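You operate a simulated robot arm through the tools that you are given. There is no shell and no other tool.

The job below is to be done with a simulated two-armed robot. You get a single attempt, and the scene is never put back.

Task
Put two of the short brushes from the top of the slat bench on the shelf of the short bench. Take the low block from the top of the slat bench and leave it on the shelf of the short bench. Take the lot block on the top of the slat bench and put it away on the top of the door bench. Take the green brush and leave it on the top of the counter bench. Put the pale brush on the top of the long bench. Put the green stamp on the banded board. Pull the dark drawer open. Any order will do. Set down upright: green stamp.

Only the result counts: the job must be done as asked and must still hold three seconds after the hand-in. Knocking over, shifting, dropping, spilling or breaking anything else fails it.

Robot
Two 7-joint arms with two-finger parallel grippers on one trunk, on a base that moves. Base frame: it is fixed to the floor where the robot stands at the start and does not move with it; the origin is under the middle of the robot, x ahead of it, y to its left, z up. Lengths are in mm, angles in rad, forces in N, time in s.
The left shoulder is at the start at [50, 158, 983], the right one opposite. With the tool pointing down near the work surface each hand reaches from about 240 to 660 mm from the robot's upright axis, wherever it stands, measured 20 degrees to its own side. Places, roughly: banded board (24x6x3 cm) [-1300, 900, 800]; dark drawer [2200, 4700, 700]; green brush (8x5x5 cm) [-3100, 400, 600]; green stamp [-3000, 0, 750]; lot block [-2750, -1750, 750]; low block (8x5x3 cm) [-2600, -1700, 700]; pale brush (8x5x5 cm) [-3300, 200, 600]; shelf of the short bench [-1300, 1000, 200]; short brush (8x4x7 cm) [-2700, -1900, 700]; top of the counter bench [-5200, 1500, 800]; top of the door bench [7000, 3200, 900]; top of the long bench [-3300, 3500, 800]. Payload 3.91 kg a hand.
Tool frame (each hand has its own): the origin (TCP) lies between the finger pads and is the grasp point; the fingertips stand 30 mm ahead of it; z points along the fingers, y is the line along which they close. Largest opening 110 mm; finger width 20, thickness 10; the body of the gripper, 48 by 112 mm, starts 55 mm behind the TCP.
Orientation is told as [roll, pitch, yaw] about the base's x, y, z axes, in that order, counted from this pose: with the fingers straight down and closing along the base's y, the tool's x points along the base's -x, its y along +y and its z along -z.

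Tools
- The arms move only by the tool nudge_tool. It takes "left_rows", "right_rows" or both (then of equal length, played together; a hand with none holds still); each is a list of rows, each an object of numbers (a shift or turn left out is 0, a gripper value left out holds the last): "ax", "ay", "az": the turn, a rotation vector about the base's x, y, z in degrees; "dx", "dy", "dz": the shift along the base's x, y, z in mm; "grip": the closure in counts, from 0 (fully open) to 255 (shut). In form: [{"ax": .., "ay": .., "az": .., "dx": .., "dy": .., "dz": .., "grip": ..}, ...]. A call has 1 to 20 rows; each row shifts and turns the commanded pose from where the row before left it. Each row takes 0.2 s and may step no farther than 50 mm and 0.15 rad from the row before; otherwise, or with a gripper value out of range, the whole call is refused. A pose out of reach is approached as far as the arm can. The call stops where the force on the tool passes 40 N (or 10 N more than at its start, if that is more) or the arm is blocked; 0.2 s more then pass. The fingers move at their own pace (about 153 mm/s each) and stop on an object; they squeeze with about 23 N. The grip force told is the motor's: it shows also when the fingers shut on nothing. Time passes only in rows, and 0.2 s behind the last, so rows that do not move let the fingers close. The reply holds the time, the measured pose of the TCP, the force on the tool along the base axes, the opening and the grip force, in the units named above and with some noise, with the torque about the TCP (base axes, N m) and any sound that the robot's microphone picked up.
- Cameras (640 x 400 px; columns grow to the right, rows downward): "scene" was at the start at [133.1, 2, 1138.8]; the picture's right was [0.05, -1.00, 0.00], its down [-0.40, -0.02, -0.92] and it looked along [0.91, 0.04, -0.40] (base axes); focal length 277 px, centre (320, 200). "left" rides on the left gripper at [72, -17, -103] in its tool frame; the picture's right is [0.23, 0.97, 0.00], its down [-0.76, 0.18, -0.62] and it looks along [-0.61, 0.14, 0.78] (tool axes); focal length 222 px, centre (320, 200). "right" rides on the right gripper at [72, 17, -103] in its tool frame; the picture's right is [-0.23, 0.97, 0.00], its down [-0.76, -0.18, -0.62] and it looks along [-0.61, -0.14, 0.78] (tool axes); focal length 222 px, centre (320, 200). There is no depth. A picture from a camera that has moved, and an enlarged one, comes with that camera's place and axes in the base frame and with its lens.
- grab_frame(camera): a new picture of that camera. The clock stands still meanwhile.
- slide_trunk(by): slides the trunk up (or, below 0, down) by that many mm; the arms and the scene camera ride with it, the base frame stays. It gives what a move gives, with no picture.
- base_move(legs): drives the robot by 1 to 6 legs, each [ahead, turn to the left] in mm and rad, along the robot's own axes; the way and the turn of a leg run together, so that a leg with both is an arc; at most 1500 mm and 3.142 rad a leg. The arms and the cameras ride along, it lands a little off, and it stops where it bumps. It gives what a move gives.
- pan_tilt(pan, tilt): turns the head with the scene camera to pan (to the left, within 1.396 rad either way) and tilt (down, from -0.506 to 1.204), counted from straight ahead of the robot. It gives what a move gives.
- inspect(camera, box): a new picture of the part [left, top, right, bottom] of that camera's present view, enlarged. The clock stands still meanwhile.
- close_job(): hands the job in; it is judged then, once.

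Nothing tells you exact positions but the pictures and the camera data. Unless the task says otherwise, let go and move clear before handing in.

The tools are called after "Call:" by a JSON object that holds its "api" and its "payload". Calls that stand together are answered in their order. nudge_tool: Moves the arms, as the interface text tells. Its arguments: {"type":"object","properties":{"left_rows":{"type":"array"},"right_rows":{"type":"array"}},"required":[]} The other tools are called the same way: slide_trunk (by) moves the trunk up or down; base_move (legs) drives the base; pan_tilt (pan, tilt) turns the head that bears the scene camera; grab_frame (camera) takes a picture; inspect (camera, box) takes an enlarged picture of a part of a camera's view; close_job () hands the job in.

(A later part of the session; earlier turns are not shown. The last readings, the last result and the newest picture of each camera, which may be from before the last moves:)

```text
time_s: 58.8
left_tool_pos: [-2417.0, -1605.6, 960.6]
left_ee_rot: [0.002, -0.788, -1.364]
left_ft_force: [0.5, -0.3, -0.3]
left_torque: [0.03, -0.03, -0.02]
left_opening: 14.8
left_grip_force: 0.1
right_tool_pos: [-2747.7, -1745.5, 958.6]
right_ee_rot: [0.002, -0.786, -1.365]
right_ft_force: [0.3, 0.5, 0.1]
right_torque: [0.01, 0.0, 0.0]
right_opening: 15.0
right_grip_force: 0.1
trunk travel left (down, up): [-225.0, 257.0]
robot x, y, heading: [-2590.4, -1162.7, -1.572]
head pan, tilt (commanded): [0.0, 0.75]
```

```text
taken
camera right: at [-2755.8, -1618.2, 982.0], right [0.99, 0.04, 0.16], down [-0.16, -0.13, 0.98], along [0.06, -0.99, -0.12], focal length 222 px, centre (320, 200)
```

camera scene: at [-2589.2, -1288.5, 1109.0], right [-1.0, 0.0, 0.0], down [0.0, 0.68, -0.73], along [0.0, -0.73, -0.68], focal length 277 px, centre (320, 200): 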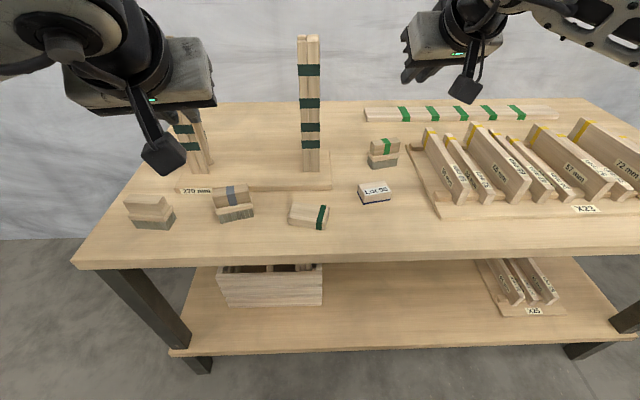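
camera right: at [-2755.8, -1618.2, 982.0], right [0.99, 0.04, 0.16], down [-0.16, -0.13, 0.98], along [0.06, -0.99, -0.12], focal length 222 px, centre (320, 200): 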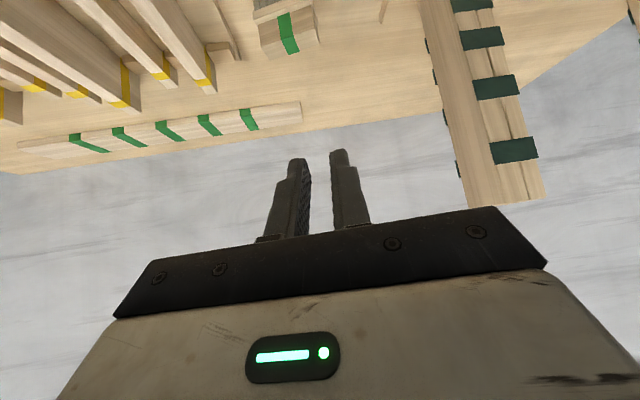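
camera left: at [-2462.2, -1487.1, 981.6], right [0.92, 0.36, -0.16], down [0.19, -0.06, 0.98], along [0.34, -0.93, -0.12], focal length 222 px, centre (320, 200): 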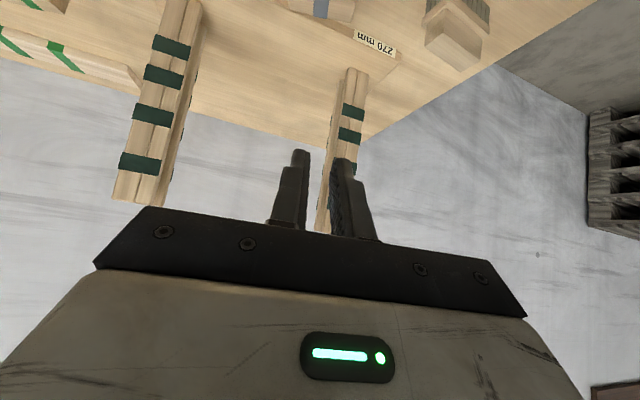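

Both grippers lost the brushes on the lift; they still stand upright in place, as before. The pads had only caught the narrow flange, so I'll re-open, go back to pre-grasp and grip the wooden block higher up.

Call:
{"api": "nudge_tool", "payload": {"left_rows": [{"grip": 0, "dx": -4, "dz": -30}, {"dx": -4, "dz": -34}, {"dx": -4, "dz": -34}, {"dx": -4}, {}], "right_rows": [{"grip": 30, "dx": -4, "dy": -8, "dz": -32}, {"dx": -4, "dy": -8, "dz": -32}, {"dx": -4, "dy": -8, "dz": -32}, {"dx": -3, "dy": -8, "dz": -32}, {}]}}

Call:
{"api": "grab_frame", "payload": {"camera": "left"}}

Call:
{"api": "grab_frame", "payload": {"camera": "right"}}

```text
time_s: 60.0
left_tool_pos: [-2435.1, -1606.7, 863.2]
left_ee_rot: [0.002, -0.784, -1.363]
left_ft_force: [-0.4, -0.9, -0.6]
left_torque: [0.01, -0.02, -0.01]
left_opening: 109.8
left_grip_force: 0.1
right_tool_pos: [-2760.0, -1779.2, 831.7]
right_ee_rot: [0.004, -0.786, -1.365]
right_ft_force: [0.0, 0.6, -0.1]
right_torque: [-0.02, 0.0, -0.01]
right_opening: 96.9
right_grip_force: 0.0
trunk travel left (down, up): [-225.0, 257.0]
robot x, y, heading: [-2589.2, -1163.8, -1.573]
head pan, tilt (commanded): [0.0, 0.75]
```

```text
taken
camera left: at [-2478.8, -1487.9, 884.0], right [0.92, 0.36, -0.16], down [0.19, -0.06, 0.98], along [0.34, -0.93, -0.12], focal length 222 px, centre (320, 200)
```

left: 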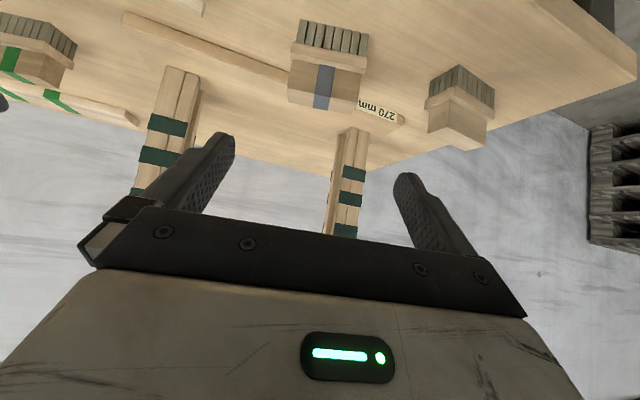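

```text
taken
camera right: at [-2768.6, -1652.3, 854.6], right [0.99, 0.04, 0.16], down [-0.16, -0.13, 0.98], along [0.07, -0.99, -0.12], focal length 222 px, centre (320, 200)
```

right: 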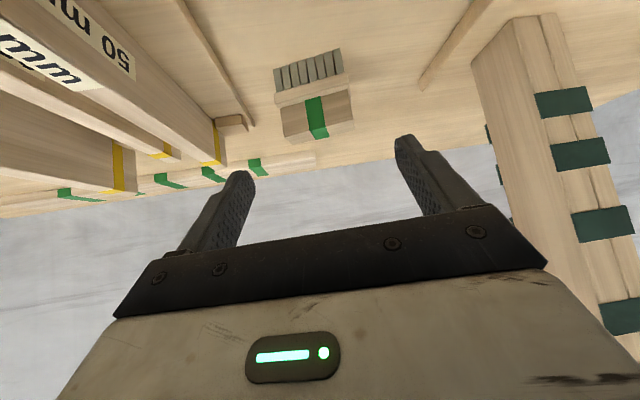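

The brushes barely moved. I'll re-grasp with the pads on the upper wooden blocks (TCP near z=768), then lift in small, monitored steps.

Call:
{"api": "nudge_tool", "payload": {"left_rows": [{"dx": 4, "dy": -22, "dz": -31}, {"dx": 4, "dy": -22, "dz": -32}, {"dx": 4, "dy": -22, "dz": -32}, {}, {"grip": 120}, {"grip": 255}, {"grip": 255}, {"grip": 255}], "right_rows": [{"dx": 5, "dy": -25, "dz": -21}, {"dx": 5, "dy": -25, "dz": -21}, {"dx": 5, "dy": -25, "dz": -21}, {}, {"grip": 120}, {"grip": 255}, {"grip": 255}, {"grip": 255}]}}

Call:
{"api": "grab_frame", "payload": {"camera": "left"}}

Call:
{"api": "grab_frame", "payload": {"camera": "right"}}

```text
time_s: 61.8
left_tool_pos: [-2424.3, -1671.7, 767.5]
left_ee_rot: [0.002, -0.787, -1.362]
left_ft_force: [0.0, -0.4, -0.7]
left_torque: [-0.03, 0.0, -0.02]
left_opening: 66.7
left_grip_force: 23.2
right_tool_pos: [-2746.2, -1854.6, 769.3]
right_ee_rot: [0.004, -0.786, -1.363]
right_ft_force: [0.3, 0.2, 0.5]
right_torque: [-0.02, -0.09, -0.02]
right_opening: 66.0
right_grip_force: 23.0
trunk travel left (down, up): [-225.0, 257.0]
robot x, y, heading: [-2590.7, -1162.4, -1.576]
head pan, tilt (commanded): [0.0, 0.75]
```

```text
taken
camera left: at [-2468.8, -1553.1, 789.6], right [0.92, 0.36, -0.16], down [0.19, -0.06, 0.98], along [0.34, -0.93, -0.12], focal length 222 px, centre (320, 200)
```

left: 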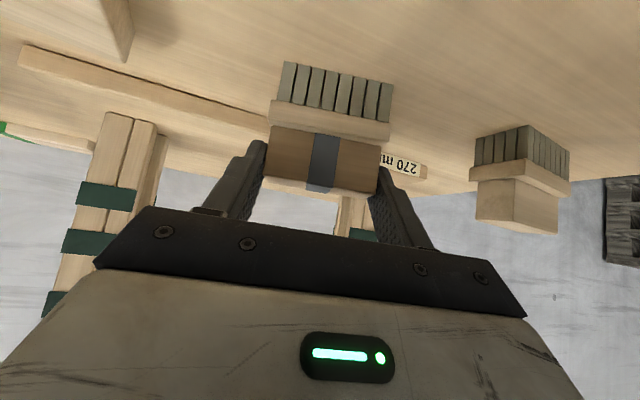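

```text
taken
camera right: at [-2755.1, -1727.2, 791.4], right [0.99, 0.04, 0.16], down [-0.16, -0.13, 0.98], along [0.07, -0.99, -0.12], focal length 222 px, centre (320, 200)
```

right: 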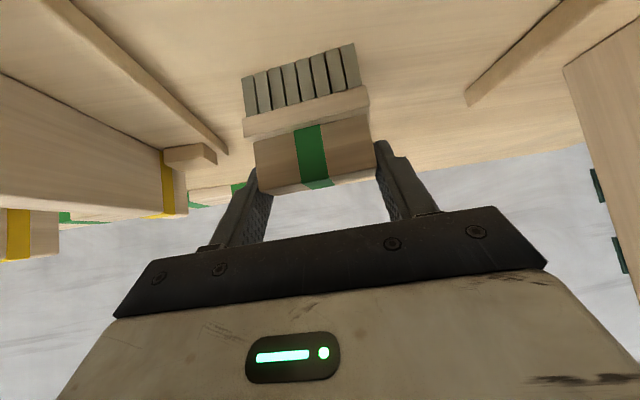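

Both now hold the wooden blocks themselves (66 mm). I'll lift slowly by a few millimetres and check the grip and forces.

Call:
{"api": "nudge_tool", "payload": {"left_rows": [{"dz": 4}, {"dz": 4}], "right_rows": [{"dz": 4}, {"dz": 4}]}}

Call:
{"api": "grab_frame", "payload": {"camera": "left"}}

Call:
{"api": "grab_frame", "payload": {"camera": "right"}}

```text
time_s: 62.4
left_tool_pos: [-2424.3, -1672.3, 776.4]
left_ee_rot: [0.0, -0.784, -1.362]
left_ft_force: [-0.2, 0.0, -0.3]
left_torque: [0.04, 0.03, 0.01]
left_opening: 66.5
left_grip_force: 22.5
right_tool_pos: [-2746.3, -1852.4, 776.9]
right_ee_rot: [0.002, -0.782, -1.365]
right_ft_force: [-0.1, 0.9, -1.0]
right_torque: [-0.01, 0.03, 0.02]
right_opening: 65.8
right_grip_force: 23.0
trunk travel left (down, up): [-225.0, 257.0]
robot x, y, heading: [-2589.2, -1163.5, -1.57]
head pan, tilt (commanded): [0.0, 0.75]
```

```text
taken
camera left: at [-2467.5, -1553.8, 797.8], right [0.92, 0.36, -0.16], down [0.19, -0.06, 0.98], along [0.34, -0.93, -0.12], focal length 222 px, centre (320, 200)
```

left: 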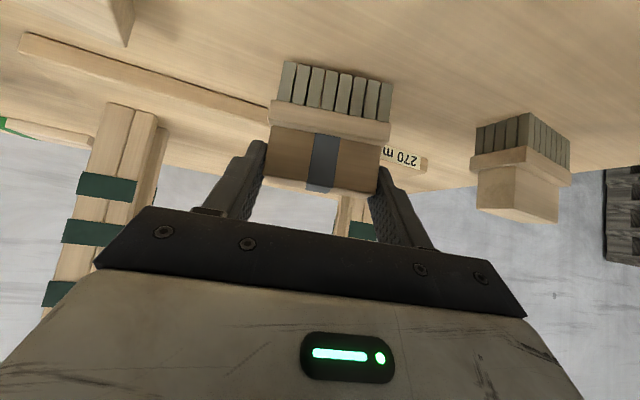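

```text
taken
camera right: at [-2754.4, -1726.5, 799.2], right [0.99, 0.04, 0.16], down [-0.15, -0.14, 0.98], along [0.07, -0.99, -0.13], focal length 222 px, centre (320, 200)
```

right: 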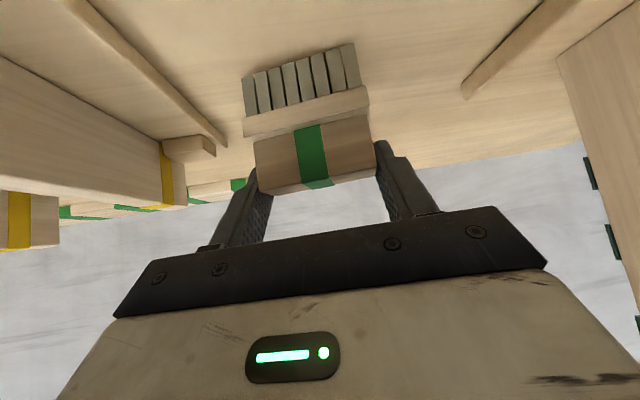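

The brushes now rise with the hands. I'll keep lifting gently and then draw back.

Call:
{"api": "nudge_tool", "payload": {"left_rows": [{"dz": 8, "grip": 255}, {"dz": 12}, {"dz": 15}, {"dz": 20}, {"dz": 20}, {"dz": 20}, {"dz": 20}, {"dz": 15}], "right_rows": [{"dz": 8, "grip": 255}, {"dz": 12}, {"dz": 15}, {"dz": 20}, {"dz": 20}, {"dz": 20}, {"dz": 20}, {"dz": 15}]}}

Call:
{"api": "grab_frame", "payload": {"camera": "scene"}}

```text
time_s: 64.2
left_tool_pos: [-2423.7, -1672.7, 906.2]
left_ee_rot: [0.001, -0.788, -1.363]
left_ft_force: [-0.3, 0.4, -0.7]
left_torque: [0.02, 0.01, -0.02]
left_opening: 66.5
left_grip_force: 22.5
right_tool_pos: [-2743.5, -1851.7, 908.0]
right_ee_rot: [0.003, -0.786, -1.364]
right_ft_force: [-0.5, 0.6, -2.4]
right_torque: [0.02, 0.02, -0.02]
right_opening: 66.0
right_grip_force: 23.4
trunk travel left (down, up): [-225.0, 257.0]
robot x, y, heading: [-2590.7, -1161.4, -1.575]
head pan, tilt (commanded): [0.0, 0.75]
```

```text
taken
camera scene: at [-2589.1, -1288.7, 1109.0], right [-1.0, 0.0, 0.0], down [0.0, 0.68, -0.73], along [0.0, -0.73, -0.68], focal length 277 px, centre (320, 200)
```

scene: 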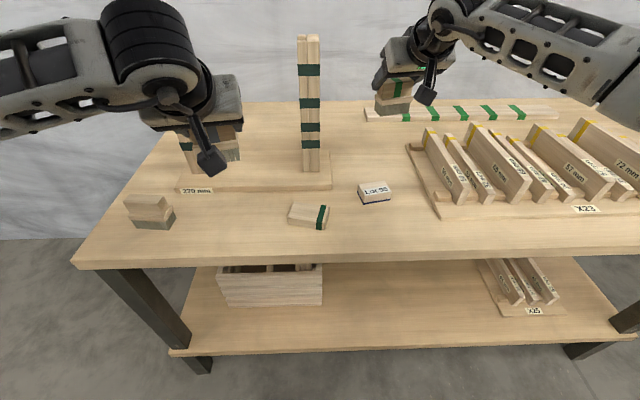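

Both brushes are secured. I'll draw the hands in, then back off and drive round to the +x side of the short bench.

Call:
{"api": "nudge_tool", "payload": {"left_rows": [{"dy": 13, "dz": 5}, {"dy": 16, "dz": 5}, {"dy": 20}, {"dy": 20}, {"dy": 20}, {"dy": 20}, {"dy": 16}, {"dy": 5}], "right_rows": [{"dy": 25, "dz": 5}, {"dy": 35, "dz": 5}, {"dy": 38}, {"dy": 38}, {"dy": 38}, {"dy": 38}, {"dy": 38}, {"dy": 20}]}}

Call:
{"api": "base_move", "payload": {"legs": [[-460, 0]]}}

Call:
{"api": "grab_frame", "payload": {"camera": "scene"}}

```text
time_s: 66.0
left_tool_pos: [-2423.5, -1542.5, 915.7]
left_ee_rot: [0.002, -0.784, -1.362]
left_ft_force: [0.0, -0.6, -1.5]
left_torque: [0.01, -0.01, -0.01]
left_opening: 66.4
left_grip_force: 23.0
right_tool_pos: [-2746.9, -1582.6, 918.4]
right_ee_rot: [0.001, -0.783, -1.365]
right_ft_force: [0.3, 0.1, -0.7]
right_torque: [0.04, -0.04, 0.0]
right_opening: 66.0
right_grip_force: 22.3
trunk travel left (down, up): [-225.0, 257.0]
robot x, y, heading: [-2590.7, -1165.7, -1.577]
head pan, tilt (commanded): [0.0, 0.75]
```

```text
time_s: 68.8
left_tool_pos: [-2423.7, -1085.8, 914.3]
left_ee_rot: [0.001, -0.786, -1.365]
left_ft_force: [-0.3, 0.2, -1.0]
left_torque: [0.0, 0.01, -0.01]
left_opening: 66.4
left_grip_force: 23.4
right_tool_pos: [-2746.7, -1126.8, 918.3]
right_ee_rot: [0.004, -0.785, -1.368]
right_ft_force: [0.3, -0.1, -1.7]
right_torque: [0.01, 0.0, 0.04]
right_opening: 65.9
right_grip_force: 22.7
trunk travel left (down, up): [-225.0, 257.0]
robot x, y, heading: [-2587.3, -707.5, -1.575]
head pan, tilt (commanded): [0.0, 0.75]
```

```text
taken
camera scene: at [-2588.2, -831.5, 1109.0], right [-1.0, 0.0, 0.0], down [0.0, 0.68, -0.73], along [0.0, -0.73, -0.68], focal length 277 px, centre (320, 200)
```

scene: 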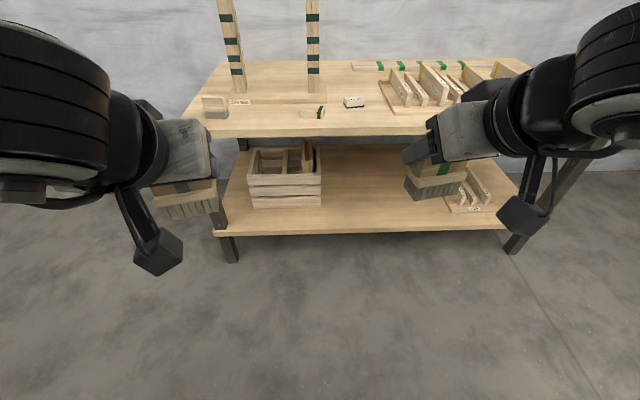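

Both brushes are still held. Now I'll drive the long way round toward the +x side of the short bench.

Call:
{"api": "base_move", "payload": {"legs": [[0, 1.76], [1164, 0], [1164, 0]]}}

Call:
{"api": "base_move", "payload": {"legs": [[0, 1.386]]}}

Call:
{"api": "pan_tilt", "payload": {"pan": 0.5, "tilt": 0.4}}

Call:
{"api": "grab_frame", "payload": {"camera": "scene"}}

```text
time_s: 84.7
left_tool_pos: [70.6, -40.2, 914.4]
left_ee_rot: [0.0, -0.785, 0.396]
left_ft_force: [0.6, -0.2, -1.4]
left_torque: [0.02, 0.0, 0.01]
left_opening: 65.7
left_grip_force: 22.8
right_tool_pos: [170.4, -350.2, 918.0]
right_ee_rot: [0.001, -0.782, 0.395]
right_ft_force: [1.1, -1.5, -1.3]
right_torque: [0.02, -0.01, 0.0]
right_opening: 65.6
right_grip_force: 23.4
trunk travel left (down, up): [-225.0, 257.0]
robot x, y, heading: [-271.3, -275.2, 0.187]
head pan, tilt (commanded): [0.0, 0.75]
```

```text
time_s: 88.5
left_tool_pos: [-439.9, 102.8, 915.6]
left_ee_rot: [0.001, -0.785, 1.785]
left_ft_force: [0.5, -0.1, -0.9]
left_torque: [0.0, 0.02, 0.0]
left_opening: 65.6
left_grip_force: 23.3
right_tool_pos: [-115.1, 146.2, 917.8]
right_ee_rot: [0.003, -0.784, 1.784]
right_ft_force: [-0.5, -0.3, -1.1]
right_torque: [0.0, -0.01, 0.02]
right_opening: 65.7
right_grip_force: 23.0
trunk travel left (down, up): [-225.0, 257.0]
robot x, y, heading: [-269.8, -276.4, 1.578]
head pan, tilt (commanded): [0.0, 0.75]
```

```text
time_s: 89.4
left_tool_pos: [-439.5, 104.2, 915.3]
left_ee_rot: [0.002, -0.786, 1.784]
left_ft_force: [0.3, -0.2, -0.5]
left_torque: [0.0, -0.03, 0.0]
left_opening: 65.5
left_grip_force: 22.9
right_tool_pos: [-116.1, 146.3, 918.1]
right_ee_rot: [0.002, -0.782, 1.785]
right_ft_force: [-0.2, 0.7, -1.1]
right_torque: [-0.02, 0.06, 0.01]
right_opening: 65.6
right_grip_force: 22.7
trunk travel left (down, up): [-225.0, 257.0]
robot x, y, heading: [-270.6, -270.0, 1.577]
head pan, tilt (commanded): [0.499, 0.4]
```

```text
taken
camera scene: at [-314.8, -154.7, 1140.0], right [0.88, 0.48, 0.0], down [0.19, -0.34, -0.92], along [-0.44, 0.81, -0.39], focal length 277 px, centre (320, 200)
```

scene: 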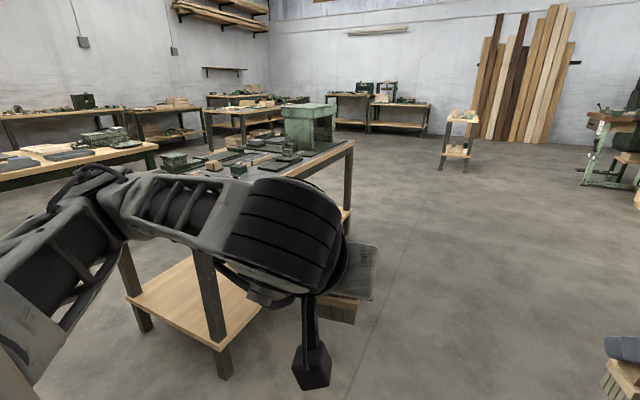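

The short bench is ahead-left and the way along +y is clear. I'll drive up and turn to face the bench.

Call:
{"api": "base_move", "payload": {"legs": [[1150, 0], [0, 1.565]]}}

Call:
{"api": "pan_tilt", "payload": {"pan": 0.0, "tilt": 0.6}}

Call:
{"api": "grab_frame", "payload": {"camera": "scene"}}

Call:
{"api": "grab_frame", "payload": {"camera": "left"}}

Call:
{"api": "grab_frame", "payload": {"camera": "right"}}

```text
time_s: 99.1
left_tool_pos: [-658.8, 703.9, 916.3]
left_ee_rot: [0.002, -0.785, -2.918]
left_ft_force: [-0.1, 0.1, -0.8]
left_torque: [0.0, 0.01, -0.02]
left_opening: 65.7
left_grip_force: 22.9
right_tool_pos: [-705.7, 1027.0, 918.5]
right_ee_rot: [0.001, -0.784, -2.919]
right_ft_force: [-0.3, -0.6, -0.7]
right_torque: [0.03, 0.03, 0.01]
right_opening: 65.6
right_grip_force: 22.4
trunk travel left (down, up): [-225.0, 257.0]
robot x, y, heading: [-282.9, 876.1, -3.126]
head pan, tilt (commanded): [0.499, 0.4]
```

```text
time_s: 100.0
left_tool_pos: [-659.6, 703.6, 915.3]
left_ee_rot: [0.003, -0.787, -2.92]
left_ft_force: [-0.4, 1.1, -0.6]
left_torque: [-0.02, 0.03, 0.01]
left_opening: 65.5
left_grip_force: 22.7
right_tool_pos: [-705.0, 1025.6, 917.9]
right_ee_rot: [0.003, -0.784, -2.918]
right_ft_force: [-0.4, 0.2, -1.7]
right_torque: [0.02, -0.02, -0.02]
right_opening: 65.5
right_grip_force: 22.8
trunk travel left (down, up): [-225.0, 257.0]
robot x, y, heading: [-282.4, 874.1, -3.126]
head pan, tilt (commanded): [0.0, 0.6]
```

```text
taken
camera scene: at [-411.0, 871.7, 1121.9], right [-0.02, 1.0, 0.0], down [0.56, 0.01, -0.83], along [-0.83, -0.01, -0.56], focal length 277 px, centre (320, 200)
```

scene: 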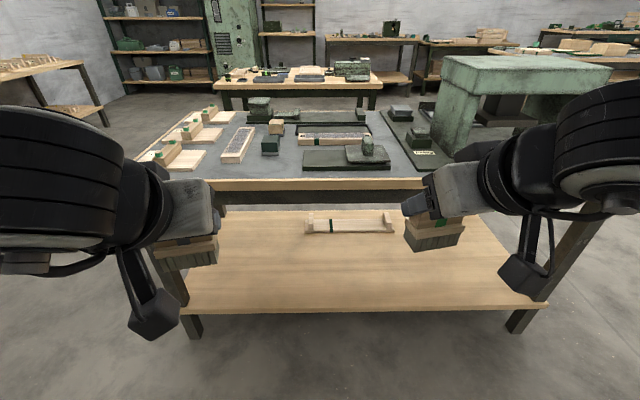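

```text
taken
camera left: at [-543.0, 748.2, 937.0], right [0.37, -0.91, -0.16], down [-0.06, -0.19, 0.98], along [-0.93, -0.36, -0.12], focal length 222 px, centre (320, 200)
```

left: 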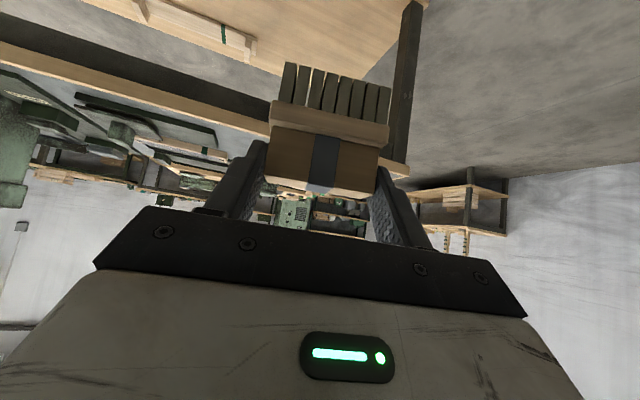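

```text
taken
camera right: at [-579.2, 1039.3, 940.4], right [0.06, -0.98, 0.16], down [-0.14, 0.15, 0.98], along [-0.99, -0.08, -0.13], focal length 222 px, centre (320, 200)
```

right: 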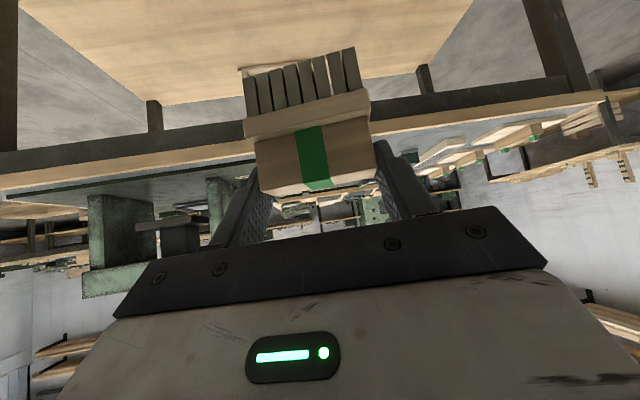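

Facing the short bench, its shelf front edge is at about x=-1050, z≈200, with a tray toward the back. I'll lower the trunk and hands here in open floor, then drive straight in under the top.

Call:
{"api": "slide_trunk", "payload": {"by": -220}}

Call:
{"api": "nudge_tool", "payload": {"left_rows": [{"dx": -7, "dz": -20}, {"dx": -7, "dz": -30}, {"dx": -7, "dz": -30}, {"dx": -7, "dz": -30}, {"dx": -7, "dz": -30}, {"dx": -7, "dz": -30}, {"dx": -7, "dz": -30}, {"dx": -7, "dz": -30}, {"dx": -7, "dz": -30}, {"dx": -7, "dz": -30}, {"dx": -7, "dz": -30}, {"dx": -6, "dz": -30}], "right_rows": [{"dx": -3, "dz": -20}, {"dx": -3, "dz": -30}, {"dx": -3, "dz": -30}, {"dx": -3, "dz": -30}, {"dx": -3, "dz": -30}, {"dx": -3, "dz": -30}, {"dx": -3, "dz": -30}, {"dx": -3, "dz": -30}, {"dx": -3, "dz": -30}, {"dx": -3, "dz": -30}, {"dx": -3, "dz": -30}, {"dx": -3, "dz": -30}]}}

Call:
{"api": "grab_frame", "payload": {"camera": "scene"}}

```text
time_s: 102.3
left_tool_pos: [-659.7, 703.6, 696.0]
left_ee_rot: [0.003, -0.783, -2.918]
left_ft_force: [-0.1, -0.4, -0.8]
left_torque: [0.02, -0.05, 0.02]
left_opening: 65.9
left_grip_force: 23.0
right_tool_pos: [-704.4, 1026.6, 698.5]
right_ee_rot: [0.003, -0.785, -2.917]
right_ft_force: [-0.1, -0.3, -1.2]
right_torque: [0.01, 0.01, -0.03]
right_opening: 65.5
right_grip_force: 23.3
trunk travel left (down, up): [-5.0, 477.0]
robot x, y, heading: [-282.7, 873.1, -3.126]
head pan, tilt (commanded): [0.0, 0.6]
```

```text
time_s: 104.9
left_tool_pos: [-742.8, 704.4, 344.6]
left_ee_rot: [0.002, -0.789, -2.915]
left_ft_force: [-0.1, -0.6, -0.5]
left_torque: [0.02, -0.01, 0.02]
left_opening: 65.5
left_grip_force: 22.9
right_tool_pos: [-734.1, 1036.4, 459.5]
right_ee_rot: [0.012, -0.785, -2.917]
right_ft_force: [0.2, 0.6, -1.1]
right_torque: [0.04, 0.0, -0.02]
right_opening: 65.5
right_grip_force: 22.9
right hand out of reach, approached as far as the arm can: row 9, 10, 11, 12
trunk travel left (down, up): [-5.0, 477.0]
robot x, y, heading: [-283.1, 875.0, -3.128]
head pan, tilt (commanded): [0.0, 0.6]
```

```text
taken
camera scene: at [-410.9, 871.7, 902.0], right [-0.01, 1.0, 0.0], down [0.56, 0.01, -0.83], along [-0.82, -0.01, -0.56], focal length 277 px, centre (320, 200)
```

scene: 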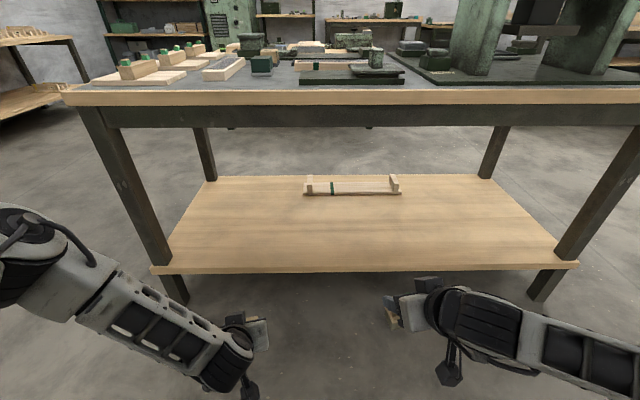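

The left hand reached its height, but the right stopped at a joint limit with its inward yaw. I'll yaw the right hand outward and lower it again.

Call:
{"api": "nudge_tool", "payload": {"right_rows": [{"az": -8}, {"az": -8}, {"az": -8}, {}]}}

```text
time_s: 105.9
left_tool_pos: [-741.9, 703.5, 343.3]
left_ee_rot: [0.002, -0.786, -2.919]
left_ft_force: [-0.8, -0.5, -1.1]
left_torque: [0.03, -0.01, -0.01]
left_opening: 65.6
left_grip_force: 22.9
right_tool_pos: [-732.6, 1027.0, 461.1]
right_ee_rot: [0.038, -0.774, 3.012]
right_ft_force: [-0.6, -0.5, -0.8]
right_torque: [0.02, -0.04, -0.01]
right_opening: 65.6
right_grip_force: 22.9
right hand out of reach, approached as far as the arm can: row 1
trunk travel left (down, up): [-5.0, 477.0]
robot x, y, heading: [-282.8, 878.6, -3.125]
head pan, tilt (commanded): [0.0, 0.6]
```

The right hand accepted the new yaw; now I'll try to lower it.

Call:
{"api": "nudge_tool", "payload": {"right_rows": [{"dz": -25}, {"dz": -25}, {"dz": -25}, {"dz": -25}, {}]}}

```text
time_s: 107.1
left_tool_pos: [-740.8, 703.2, 344.1]
left_ee_rot: [0.001, -0.786, -2.919]
left_ft_force: [-0.3, 0.1, -2.1]
left_torque: [-0.02, -0.02, -0.01]
left_opening: 65.4
left_grip_force: 23.1
right_tool_pos: [-740.0, 1019.8, 363.6]
right_ee_rot: [0.034, -0.77, 3.014]
right_ft_force: [0.8, 0.6, -0.4]
right_torque: [-0.01, 0.01, 0.04]
right_opening: 65.5
right_grip_force: 22.7
right hand out of reach, approached as far as the arm can: row 4
trunk travel left (down, up): [-5.0, 477.0]
robot x, y, heading: [-283.6, 878.5, -3.126]
head pan, tilt (commanded): [0.0, 0.6]
```

I'll test both hands down to the release height here in free space, moving the right hand slightly outward and forward.

Call:
{"api": "nudge_tool", "payload": {"left_rows": [{"dx": -10, "dz": -15}, {"dx": -10, "dz": -15}, {"dz": -15}, {"dz": -15}, {"dz": -10}, {}], "right_rows": [{"dx": -10, "dy": 20}, {"dx": -10, "dy": 20}, {"dx": -10, "dy": 20, "dz": -20}, {"dz": -25}, {"dz": -25}, {}]}}

```text
time_s: 108.5
left_tool_pos: [-762.9, 704.9, 274.5]
left_ee_rot: [0.001, -0.786, -2.92]
left_ft_force: [-0.3, 0.3, -1.0]
left_torque: [0.0, -0.01, -0.01]
left_opening: 65.7
left_grip_force: 22.9
right_tool_pos: [-787.5, 1053.9, 362.1]
right_ee_rot: [0.028, -0.765, 3.018]
right_ft_force: [0.7, -0.3, -1.8]
right_torque: [0.0, -0.01, 0.02]
right_opening: 65.8
right_grip_force: 22.9
right hand out of reach, approached as far as the arm can: row 1, 2, 3, 4, 5
trunk travel left (down, up): [-5.0, 477.0]
robot x, y, heading: [-285.4, 874.7, -3.131]
head pan, tilt (commanded): [0.0, 0.6]
```

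The right arm is stuck in a different elbow posture. I'll raise it, mirror the left arm's pose, and come down again.

Call:
{"api": "nudge_tool", "payload": {"right_rows": [{"dx": 10, "dz": 30}, {"dx": 10, "dz": 30}, {"dx": 10, "dz": 30}, {"dx": 10, "dz": 30}, {"dx": 10, "dz": 30, "az": -2}, {"dx": 10, "dz": 30, "az": -2}, {"dx": 10, "dz": 30}, {"dx": 10, "dz": 30}, {"dx": 10, "dz": 30}, {"dx": 10, "dz": 30}, {"dx": 10, "dz": 30}, {"dx": 10, "dz": 20}, {}]}}

Call:
{"api": "grab_frame", "payload": {"camera": "scene"}}

```text
time_s: 111.3
left_tool_pos: [-762.9, 704.8, 273.8]
left_ee_rot: [0.002, -0.785, -2.918]
left_ft_force: [0.1, -0.8, -1.5]
left_torque: [0.01, -0.04, 0.04]
left_opening: 65.7
left_grip_force: 22.4
right_tool_pos: [-668.3, 1053.6, 714.9]
right_ee_rot: [0.038, -0.773, 2.947]
right_ft_force: [-0.2, -0.4, -1.0]
right_torque: [0.0, 0.0, 0.0]
right_opening: 65.6
right_grip_force: 22.8
trunk travel left (down, up): [-5.0, 477.0]
robot x, y, heading: [-287.7, 879.1, -3.126]
head pan, tilt (commanded): [0.0, 0.6]
```

```text
taken
camera scene: at [-411.0, 871.8, 901.9], right [-0.01, 1.0, 0.0], down [0.56, 0.01, -0.82], along [-0.82, -0.01, -0.57], focal length 277 px, centre (320, 200)
```

scene: 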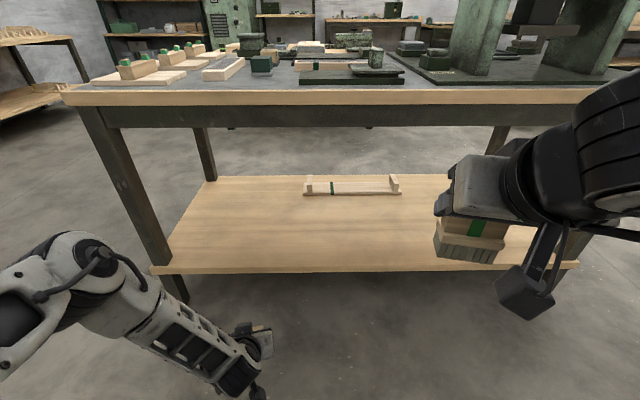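

Commands are taken from the achieved pose. Now I'll lower the right hand with the mirrored yaw.

Call:
{"api": "nudge_tool", "payload": {"right_rows": [{"dx": -6, "dz": -29}, {"dx": -6, "dz": -29}, {"dx": -6, "dz": -29}, {"dx": -6, "dz": -29}, {"dx": -6, "dz": -29}, {"dx": -6, "dz": -29}, {"dx": -6, "dz": -29}, {"dx": -6, "dz": -29}, {"dx": -6, "dz": -29}, {"dx": -6, "dz": -29}, {"dx": -6, "dz": -29}, {"dx": -6, "dz": -29}, {"dx": -6, "dz": -29}, {"dx": -6, "dz": -29}, {}]}}

Call:
{"api": "grab_frame", "payload": {"camera": "scene"}}

```text
time_s: 114.5
left_tool_pos: [-762.8, 704.8, 274.1]
left_ee_rot: [0.001, -0.785, -2.92]
left_ft_force: [0.8, -0.1, -1.6]
left_torque: [-0.02, 0.02, 0.01]
left_opening: 65.3
left_grip_force: 22.9
right_tool_pos: [-763.6, 1035.6, 315.5]
right_ee_rot: [0.031, -0.769, 2.945]
right_ft_force: [-1.0, 0.4, -1.7]
right_torque: [0.0, -0.01, 0.01]
right_opening: 65.5
right_grip_force: 22.8
right hand out of reach, approached as far as the arm can: row 12, 13, 14
trunk travel left (down, up): [-5.0, 477.0]
robot x, y, heading: [-280.9, 878.6, -3.126]
head pan, tilt (commanded): [0.0, 0.6]
```

```text
taken
camera scene: at [-411.0, 871.8, 901.9], right [-0.01, 1.0, 0.0], down [0.56, 0.01, -0.82], along [-0.82, -0.01, -0.57], focal length 277 px, centre (320, 200)
```

scene: 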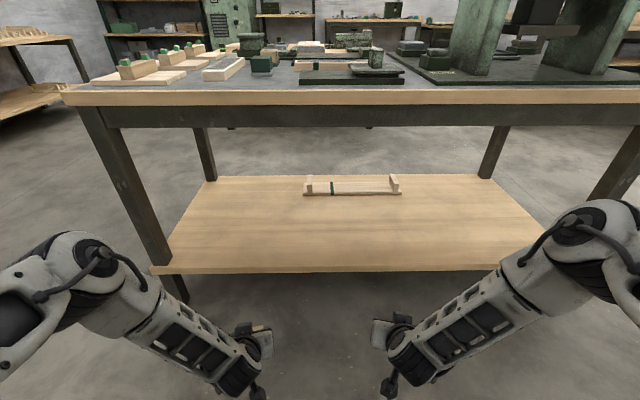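

Now the arms mirror each other. To keep the elbows out in front of the bench's edge, I'll extend both hands further forward before driving in.

Call:
{"api": "nudge_tool", "payload": {"left_rows": [{"dx": -15, "dz": 4}, {"dx": -20, "dz": 4}, {"dx": -20, "dz": 4}, {"dx": -20, "dz": 4}, {"dx": -20, "dz": 4}, {"dx": -20}, {}], "right_rows": [{"dx": -15}, {"dx": -20}, {"dx": -20}, {"dx": -20}, {"dx": -20}, {"dx": -20}, {}]}}

Call:
{"api": "grab_frame", "payload": {"camera": "scene"}}

```text
time_s: 116.1
left_tool_pos: [-878.4, 706.3, 295.1]
left_ee_rot: [0.0, -0.784, -2.919]
left_ft_force: [0.1, 0.4, -1.3]
left_torque: [0.01, -0.01, -0.01]
left_opening: 65.9
left_grip_force: 23.5
right_tool_pos: [-879.6, 1035.1, 315.6]
right_ee_rot: [0.04, -0.773, 2.945]
right_ft_force: [-0.3, -0.3, -1.0]
right_torque: [0.02, -0.01, 0.0]
right_opening: 65.6
right_grip_force: 23.0
trunk travel left (down, up): [-5.0, 477.0]
robot x, y, heading: [-285.8, 877.0, -3.125]
head pan, tilt (commanded): [0.0, 0.6]
```

```text
taken
camera scene: at [-411.0, 871.8, 901.9], right [-0.01, 1.0, 0.0], down [0.57, 0.01, -0.82], along [-0.82, -0.01, -0.57], focal length 277 px, centre (320, 200)
```

scene: 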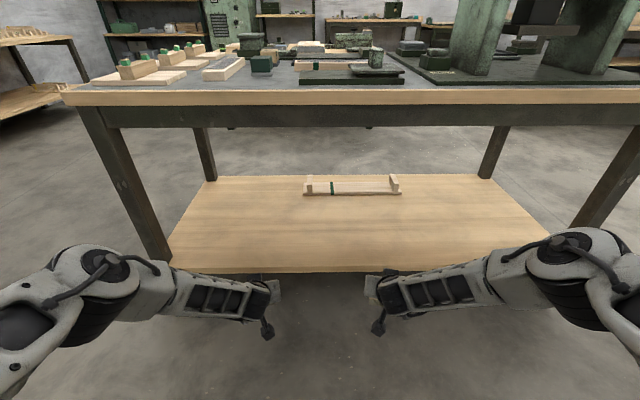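

Elbows are now well in front of the bench edge. I'll lift the left slightly for clearance and drive straight in 240 mm.

Call:
{"api": "nudge_tool", "payload": {"left_rows": [{"dz": 15}, {"dz": 15}], "right_rows": [{"dz": 5}, {"dz": 5}]}}

Call:
{"api": "base_move", "payload": {"legs": [[150, 0]]}}

Call:
{"api": "pan_tilt", "payload": {"pan": 0.0, "tilt": 0.7}}

Call:
{"api": "grab_frame", "payload": {"camera": "scene"}}

Call:
{"api": "grab_frame", "payload": {"camera": "left"}}

Call:
{"api": "grab_frame", "payload": {"camera": "right"}}

```text
time_s: 116.7
left_tool_pos: [-877.3, 704.0, 326.4]
left_ee_rot: [0.003, -0.786, -2.919]
left_ft_force: [0.9, -0.4, -1.1]
left_torque: [0.0, 0.04, -0.01]
left_opening: 65.6
left_grip_force: 23.1
right_tool_pos: [-879.0, 1036.8, 326.4]
right_ee_rot: [0.038, -0.775, 2.946]
right_ft_force: [0.7, 0.3, -1.3]
right_torque: [-0.01, -0.04, 0.0]
right_opening: 65.5
right_grip_force: 23.2
trunk travel left (down, up): [-5.0, 477.0]
robot x, y, heading: [-281.3, 876.2, -3.123]
head pan, tilt (commanded): [0.0, 0.6]
```

```text
time_s: 118.1
left_tool_pos: [-1024.7, 699.5, 326.5]
left_ee_rot: [0.002, -0.785, -2.914]
left_ft_force: [-0.6, -0.5, -0.5]
left_torque: [0.0, -0.02, 0.0]
left_opening: 65.6
left_grip_force: 23.2
right_tool_pos: [-1026.7, 1030.4, 325.6]
right_ee_rot: [0.039, -0.773, 2.949]
right_ft_force: [-0.4, 0.4, -1.4]
right_torque: [-0.02, -0.03, 0.03]
right_opening: 65.7
right_grip_force: 22.8
trunk travel left (down, up): [-5.0, 477.0]
robot x, y, heading: [-429.9, 874.6, -3.127]
head pan, tilt (commanded): [0.0, 0.6]
```

```text
time_s: 118.8
left_tool_pos: [-1024.2, 699.3, 326.3]
left_ee_rot: [0.001, -0.785, -2.914]
left_ft_force: [0.5, 0.2, -0.6]
left_torque: [-0.04, 0.0, 0.02]
left_opening: 65.7
left_grip_force: 23.2
right_tool_pos: [-1026.6, 1032.9, 326.2]
right_ee_rot: [0.037, -0.776, 2.947]
right_ft_force: [0.7, -0.6, -1.4]
right_torque: [-0.02, 0.01, -0.01]
right_opening: 65.6
right_grip_force: 22.9
trunk travel left (down, up): [-5.0, 477.0]
robot x, y, heading: [-433.4, 872.5, -3.122]
head pan, tilt (commanded): [0.0, 0.7]
```

```text
taken
camera scene: at [-555.5, 869.1, 893.3], right [-0.02, 1.0, 0.0], down [0.64, 0.01, -0.77], along [-0.76, -0.01, -0.64], focal length 277 px, centre (320, 200)
```

scene: 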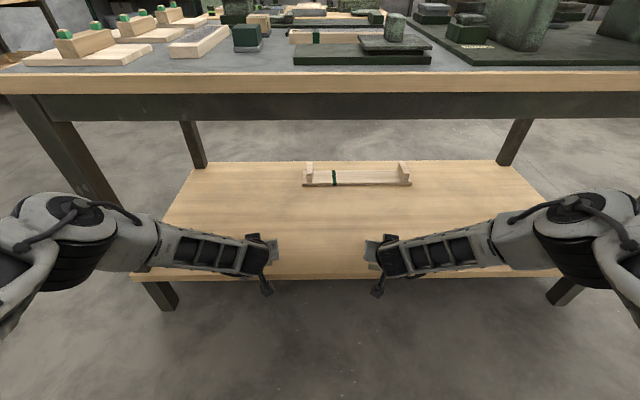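

```text
taken
camera left: at [-908.8, 744.0, 347.5], right [0.38, -0.91, -0.16], down [-0.06, -0.19, 0.98], along [-0.92, -0.36, -0.12], focal length 222 px, centre (320, 200)
```

left: 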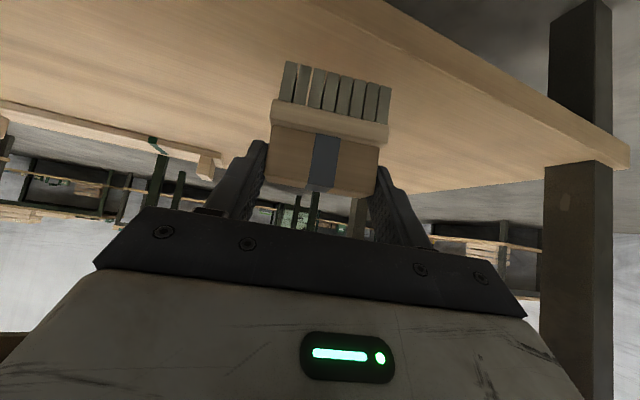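

```text
taken
camera right: at [-906.2, 996.4, 349.6], right [-0.32, -0.93, 0.19], down [-0.07, 0.22, 0.97], along [-0.94, 0.3, -0.14], focal length 222 px, centre (320, 200)
```

right: 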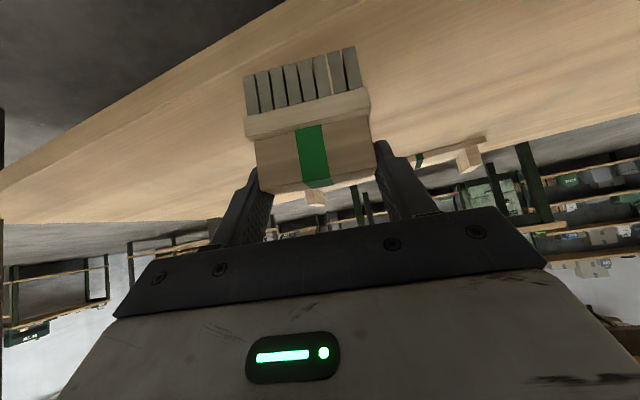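

Both brushes are over the front of the shelf with clearance. I'll go in another 100 mm and then lower slowly, watching the force.

Call:
{"api": "base_move", "payload": {"legs": [[100, 0]]}}

Call:
{"api": "nudge_tool", "payload": {"left_rows": [{"dz": -10}, {"dz": -10}, {"dz": -8}, {}], "right_rows": [{"dz": -10}, {"dz": -10}, {"dz": -8}, {}]}}

Call:
{"api": "grab_frame", "payload": {"camera": "left"}}

Call:
{"api": "grab_frame", "payload": {"camera": "right"}}

Call:
{"api": "grab_frame", "payload": {"camera": "scene"}}

```text
time_s: 119.9
left_tool_pos: [-1125.9, 697.7, 326.7]
left_ee_rot: [0.003, -0.785, -2.915]
left_ft_force: [0.5, -0.1, 0.1]
left_torque: [-0.04, 0.0, 0.02]
left_opening: 65.5
left_grip_force: 23.0
right_tool_pos: [-1127.9, 1030.6, 325.2]
right_ee_rot: [0.038, -0.775, 2.947]
right_ft_force: [-1.0, -0.1, -0.9]
right_torque: [0.0, 0.0, -0.01]
right_opening: 65.8
right_grip_force: 22.6
trunk travel left (down, up): [-5.0, 477.0]
robot x, y, heading: [-532.5, 867.5, -3.122]
head pan, tilt (commanded): [0.0, 0.7]
```

```text
time_s: 120.9
left_tool_pos: [-1124.5, 697.9, 297.3]
left_ee_rot: [0.0, -0.784, -2.915]
left_ft_force: [0.2, -0.8, -1.2]
left_torque: [0.02, 0.0, 0.0]
left_opening: 65.6
left_grip_force: 22.9
right_tool_pos: [-1126.7, 1028.9, 297.3]
right_ee_rot: [0.037, -0.775, 2.949]
right_ft_force: [0.1, 1.1, -1.3]
right_torque: [0.0, 0.02, -0.01]
right_opening: 65.5
right_grip_force: 23.1
trunk travel left (down, up): [-5.0, 477.0]
robot x, y, heading: [-530.1, 870.3, -3.127]
head pan, tilt (commanded): [0.0, 0.7]
```

```text
taken
camera left: at [-1009.0, 742.7, 319.7], right [0.38, -0.91, -0.16], down [-0.06, -0.19, 0.98], along [-0.93, -0.36, -0.12], focal length 222 px, centre (320, 200)
```

left: 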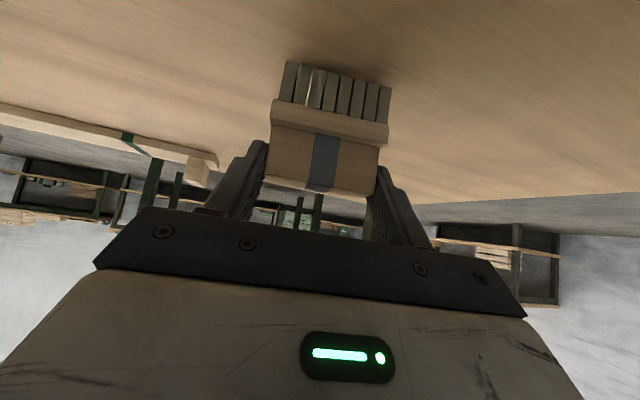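

```text
taken
camera right: at [-1006.8, 994.5, 321.8], right [-0.32, -0.93, 0.19], down [-0.07, 0.22, 0.97], along [-0.94, 0.3, -0.14], focal length 222 px, centre (320, 200)
```

right: 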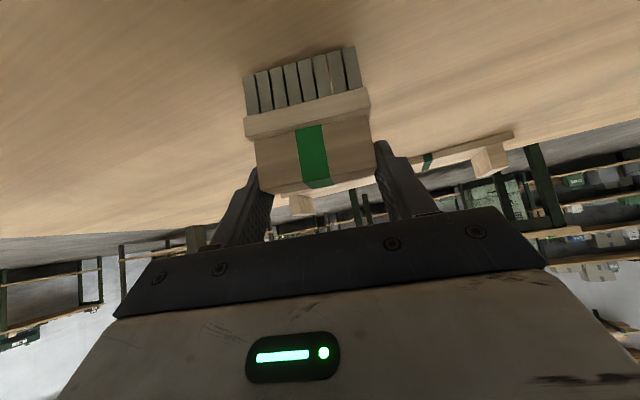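

```text
taken
camera scene: at [-656.0, 867.4, 893.2], right [-0.02, 1.0, 0.0], down [0.64, 0.01, -0.76], along [-0.76, -0.01, -0.64], focal length 277 px, centre (320, 200)
```

scene: 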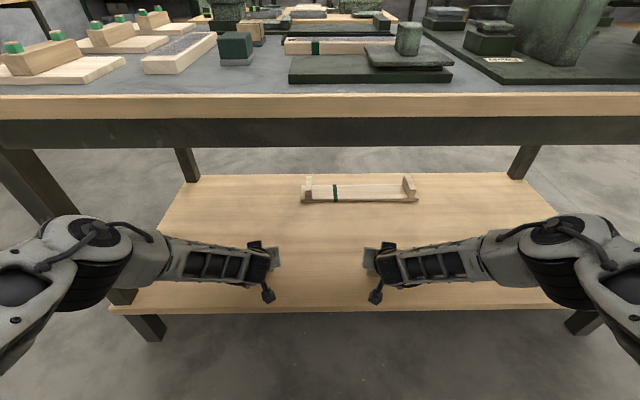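

Still free at TCP z=297. I'll lower in small steps until light contact.

Call:
{"api": "nudge_tool", "payload": {"left_rows": [{"dz": -5}, {"dz": -5}, {"dz": -4}, {}], "right_rows": [{"dz": -5}, {"dz": -5}, {"dz": -4}, {}]}}

Call:
{"api": "nudge_tool", "payload": {"left_rows": [{"dz": -3}, {"dz": -3}, {}], "right_rows": [{"dz": -3}, {"dz": -3}, {}]}}

```text
time_s: 121.9
left_tool_pos: [-1126.9, 696.8, 286.6]
left_ee_rot: [-0.002, -0.791, -2.915]
left_ft_force: [3.2, 2.4, 16.4]
left_torque: [-0.01, -0.27, 0.02]
left_opening: 65.5
left_grip_force: 22.9
right_tool_pos: [-1128.6, 1028.3, 287.4]
right_ee_rot: [0.041, -0.782, 2.948]
right_ft_force: [-0.5, -2.0, 17.2]
right_torque: [0.48, 0.27, 0.02]
right_opening: 65.8
right_grip_force: 22.8
trunk travel left (down, up): [-5.0, 477.0]
robot x, y, heading: [-529.4, 872.3, -3.121]
head pan, tilt (commanded): [0.0, 0.7]
```

```text
time_s: 122.7
left_tool_pos: [-1128.2, 696.6, 283.7]
left_ee_rot: [-0.002, -0.796, -2.913]
left_ft_force: [4.1, 1.5, 25.6]
left_torque: [-0.08, -0.08, 0.02]
left_opening: 65.6
left_grip_force: 22.6
right_tool_pos: [-1128.4, 1028.5, 284.4]
right_ee_rot: [0.04, -0.788, 2.945]
right_ft_force: [9.5, -0.3, 35.8]
right_torque: [1.21, -0.28, -0.33]
right_opening: 66.1
right_grip_force: 23.0
trunk travel left (down, up): [-5.0, 477.0]
robot x, y, heading: [-531.0, 875.1, -3.125]
head pan, tilt (commanded): [0.0, 0.7]
```

Contact with the shelf (top at about z=218). I'll ease off the pressure and check before releasing.

Call:
{"api": "nudge_tool", "payload": {"left_rows": [{"dz": 3}, {"dz": 3}, {}], "right_rows": [{"dz": 3}, {"dz": 3}, {}]}}

Call:
{"api": "grab_frame", "payload": {"camera": "left"}}

Call:
{"api": "grab_frame", "payload": {"camera": "right"}}

```text
time_s: 123.5
left_tool_pos: [-1124.5, 695.4, 284.8]
left_ee_rot: [0.001, -0.788, -2.914]
left_ft_force: [-2.3, -0.7, 6.5]
left_torque: [0.07, 0.36, 0.05]
left_opening: 65.6
left_grip_force: 23.0
right_tool_pos: [-1126.8, 1030.0, 284.6]
right_ee_rot: [0.037, -0.777, 2.947]
right_ft_force: [-4.9, 0.7, 10.5]
right_torque: [0.44, 0.45, 0.14]
right_opening: 65.6
right_grip_force: 23.6
trunk travel left (down, up): [-5.0, 477.0]
robot x, y, heading: [-531.0, 872.3, -3.123]
head pan, tilt (commanded): [0.0, 0.7]
```

```text
taken
camera left: at [-1008.7, 741.5, 305.8], right [0.38, -0.91, -0.16], down [-0.05, -0.19, 0.98], along [-0.92, -0.36, -0.12], focal length 222 px, centre (320, 200)
```

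left: 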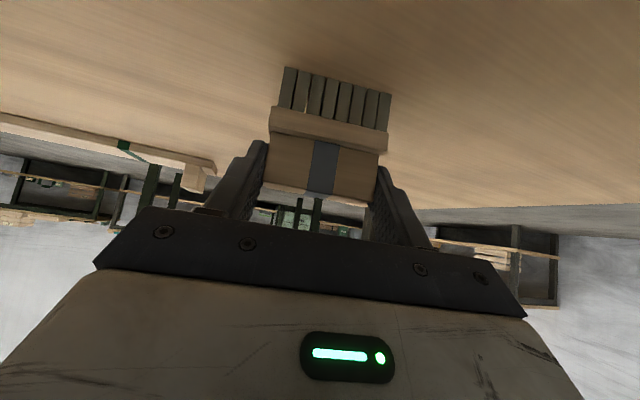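

```text
taken
camera right: at [-1006.5, 995.0, 308.4], right [-0.32, -0.93, 0.19], down [-0.07, 0.22, 0.97], along [-0.94, 0.3, -0.14], focal length 222 px, centre (320, 200)
```

right: 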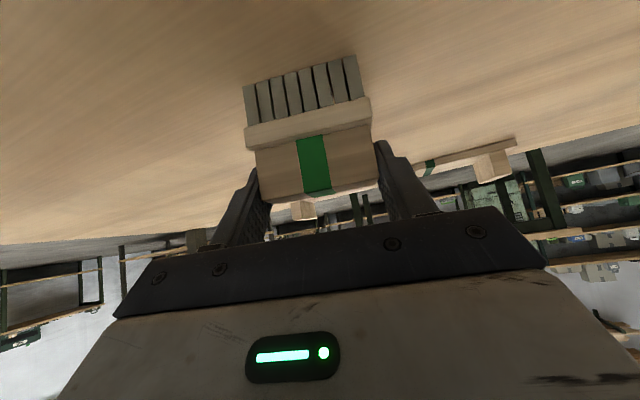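

Light residual contact only. I'll ease 1–2 mm more, open both grippers and back out along the tool axis.

Call:
{"api": "nudge_tool", "payload": {"left_rows": [{"dz": 1.5}, {}, {"grip": 40}, {"grip": 0}, {}, {}], "right_rows": [{"dz": 2}, {}, {"grip": 40}, {"grip": 0}, {}, {}]}}

Call:
{"api": "grab_frame", "payload": {"camera": "left"}}

Call:
{"api": "grab_frame", "payload": {"camera": "right"}}

```text
time_s: 124.9
left_tool_pos: [-1125.0, 697.6, 286.3]
left_ee_rot: [0.002, -0.785, -2.915]
left_ft_force: [-0.1, -0.1, -0.2]
left_torque: [-0.02, 0.02, 0.01]
left_opening: 110.0
left_grip_force: 0.1
right_tool_pos: [-1127.4, 1029.5, 286.5]
right_ee_rot: [0.038, -0.774, 2.947]
right_ft_force: [-0.1, -0.3, -0.1]
right_torque: [0.0, 0.01, -0.02]
right_opening: 110.0
right_grip_force: 0.1
trunk travel left (down, up): [-5.0, 477.0]
robot x, y, heading: [-537.0, 873.5, -3.121]
head pan, tilt (commanded): [0.0, 0.7]
```

```text
taken
camera left: at [-1009.2, 742.0, 307.5], right [0.38, -0.91, -0.16], down [-0.06, -0.19, 0.98], along [-0.93, -0.36, -0.12], focal length 222 px, centre (320, 200)
```

left: 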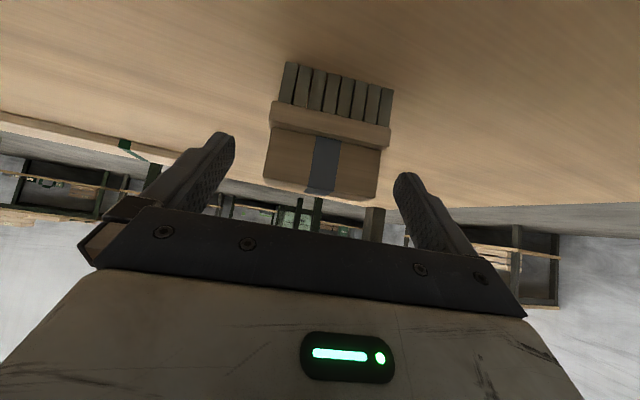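

```text
taken
camera right: at [-1006.4, 994.7, 309.5], right [-0.32, -0.93, 0.19], down [-0.07, 0.22, 0.97], along [-0.94, 0.3, -0.14], focal length 222 px, centre (320, 200)
```

right: 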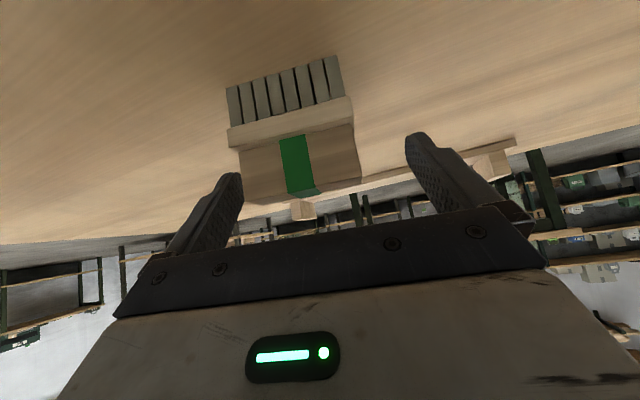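

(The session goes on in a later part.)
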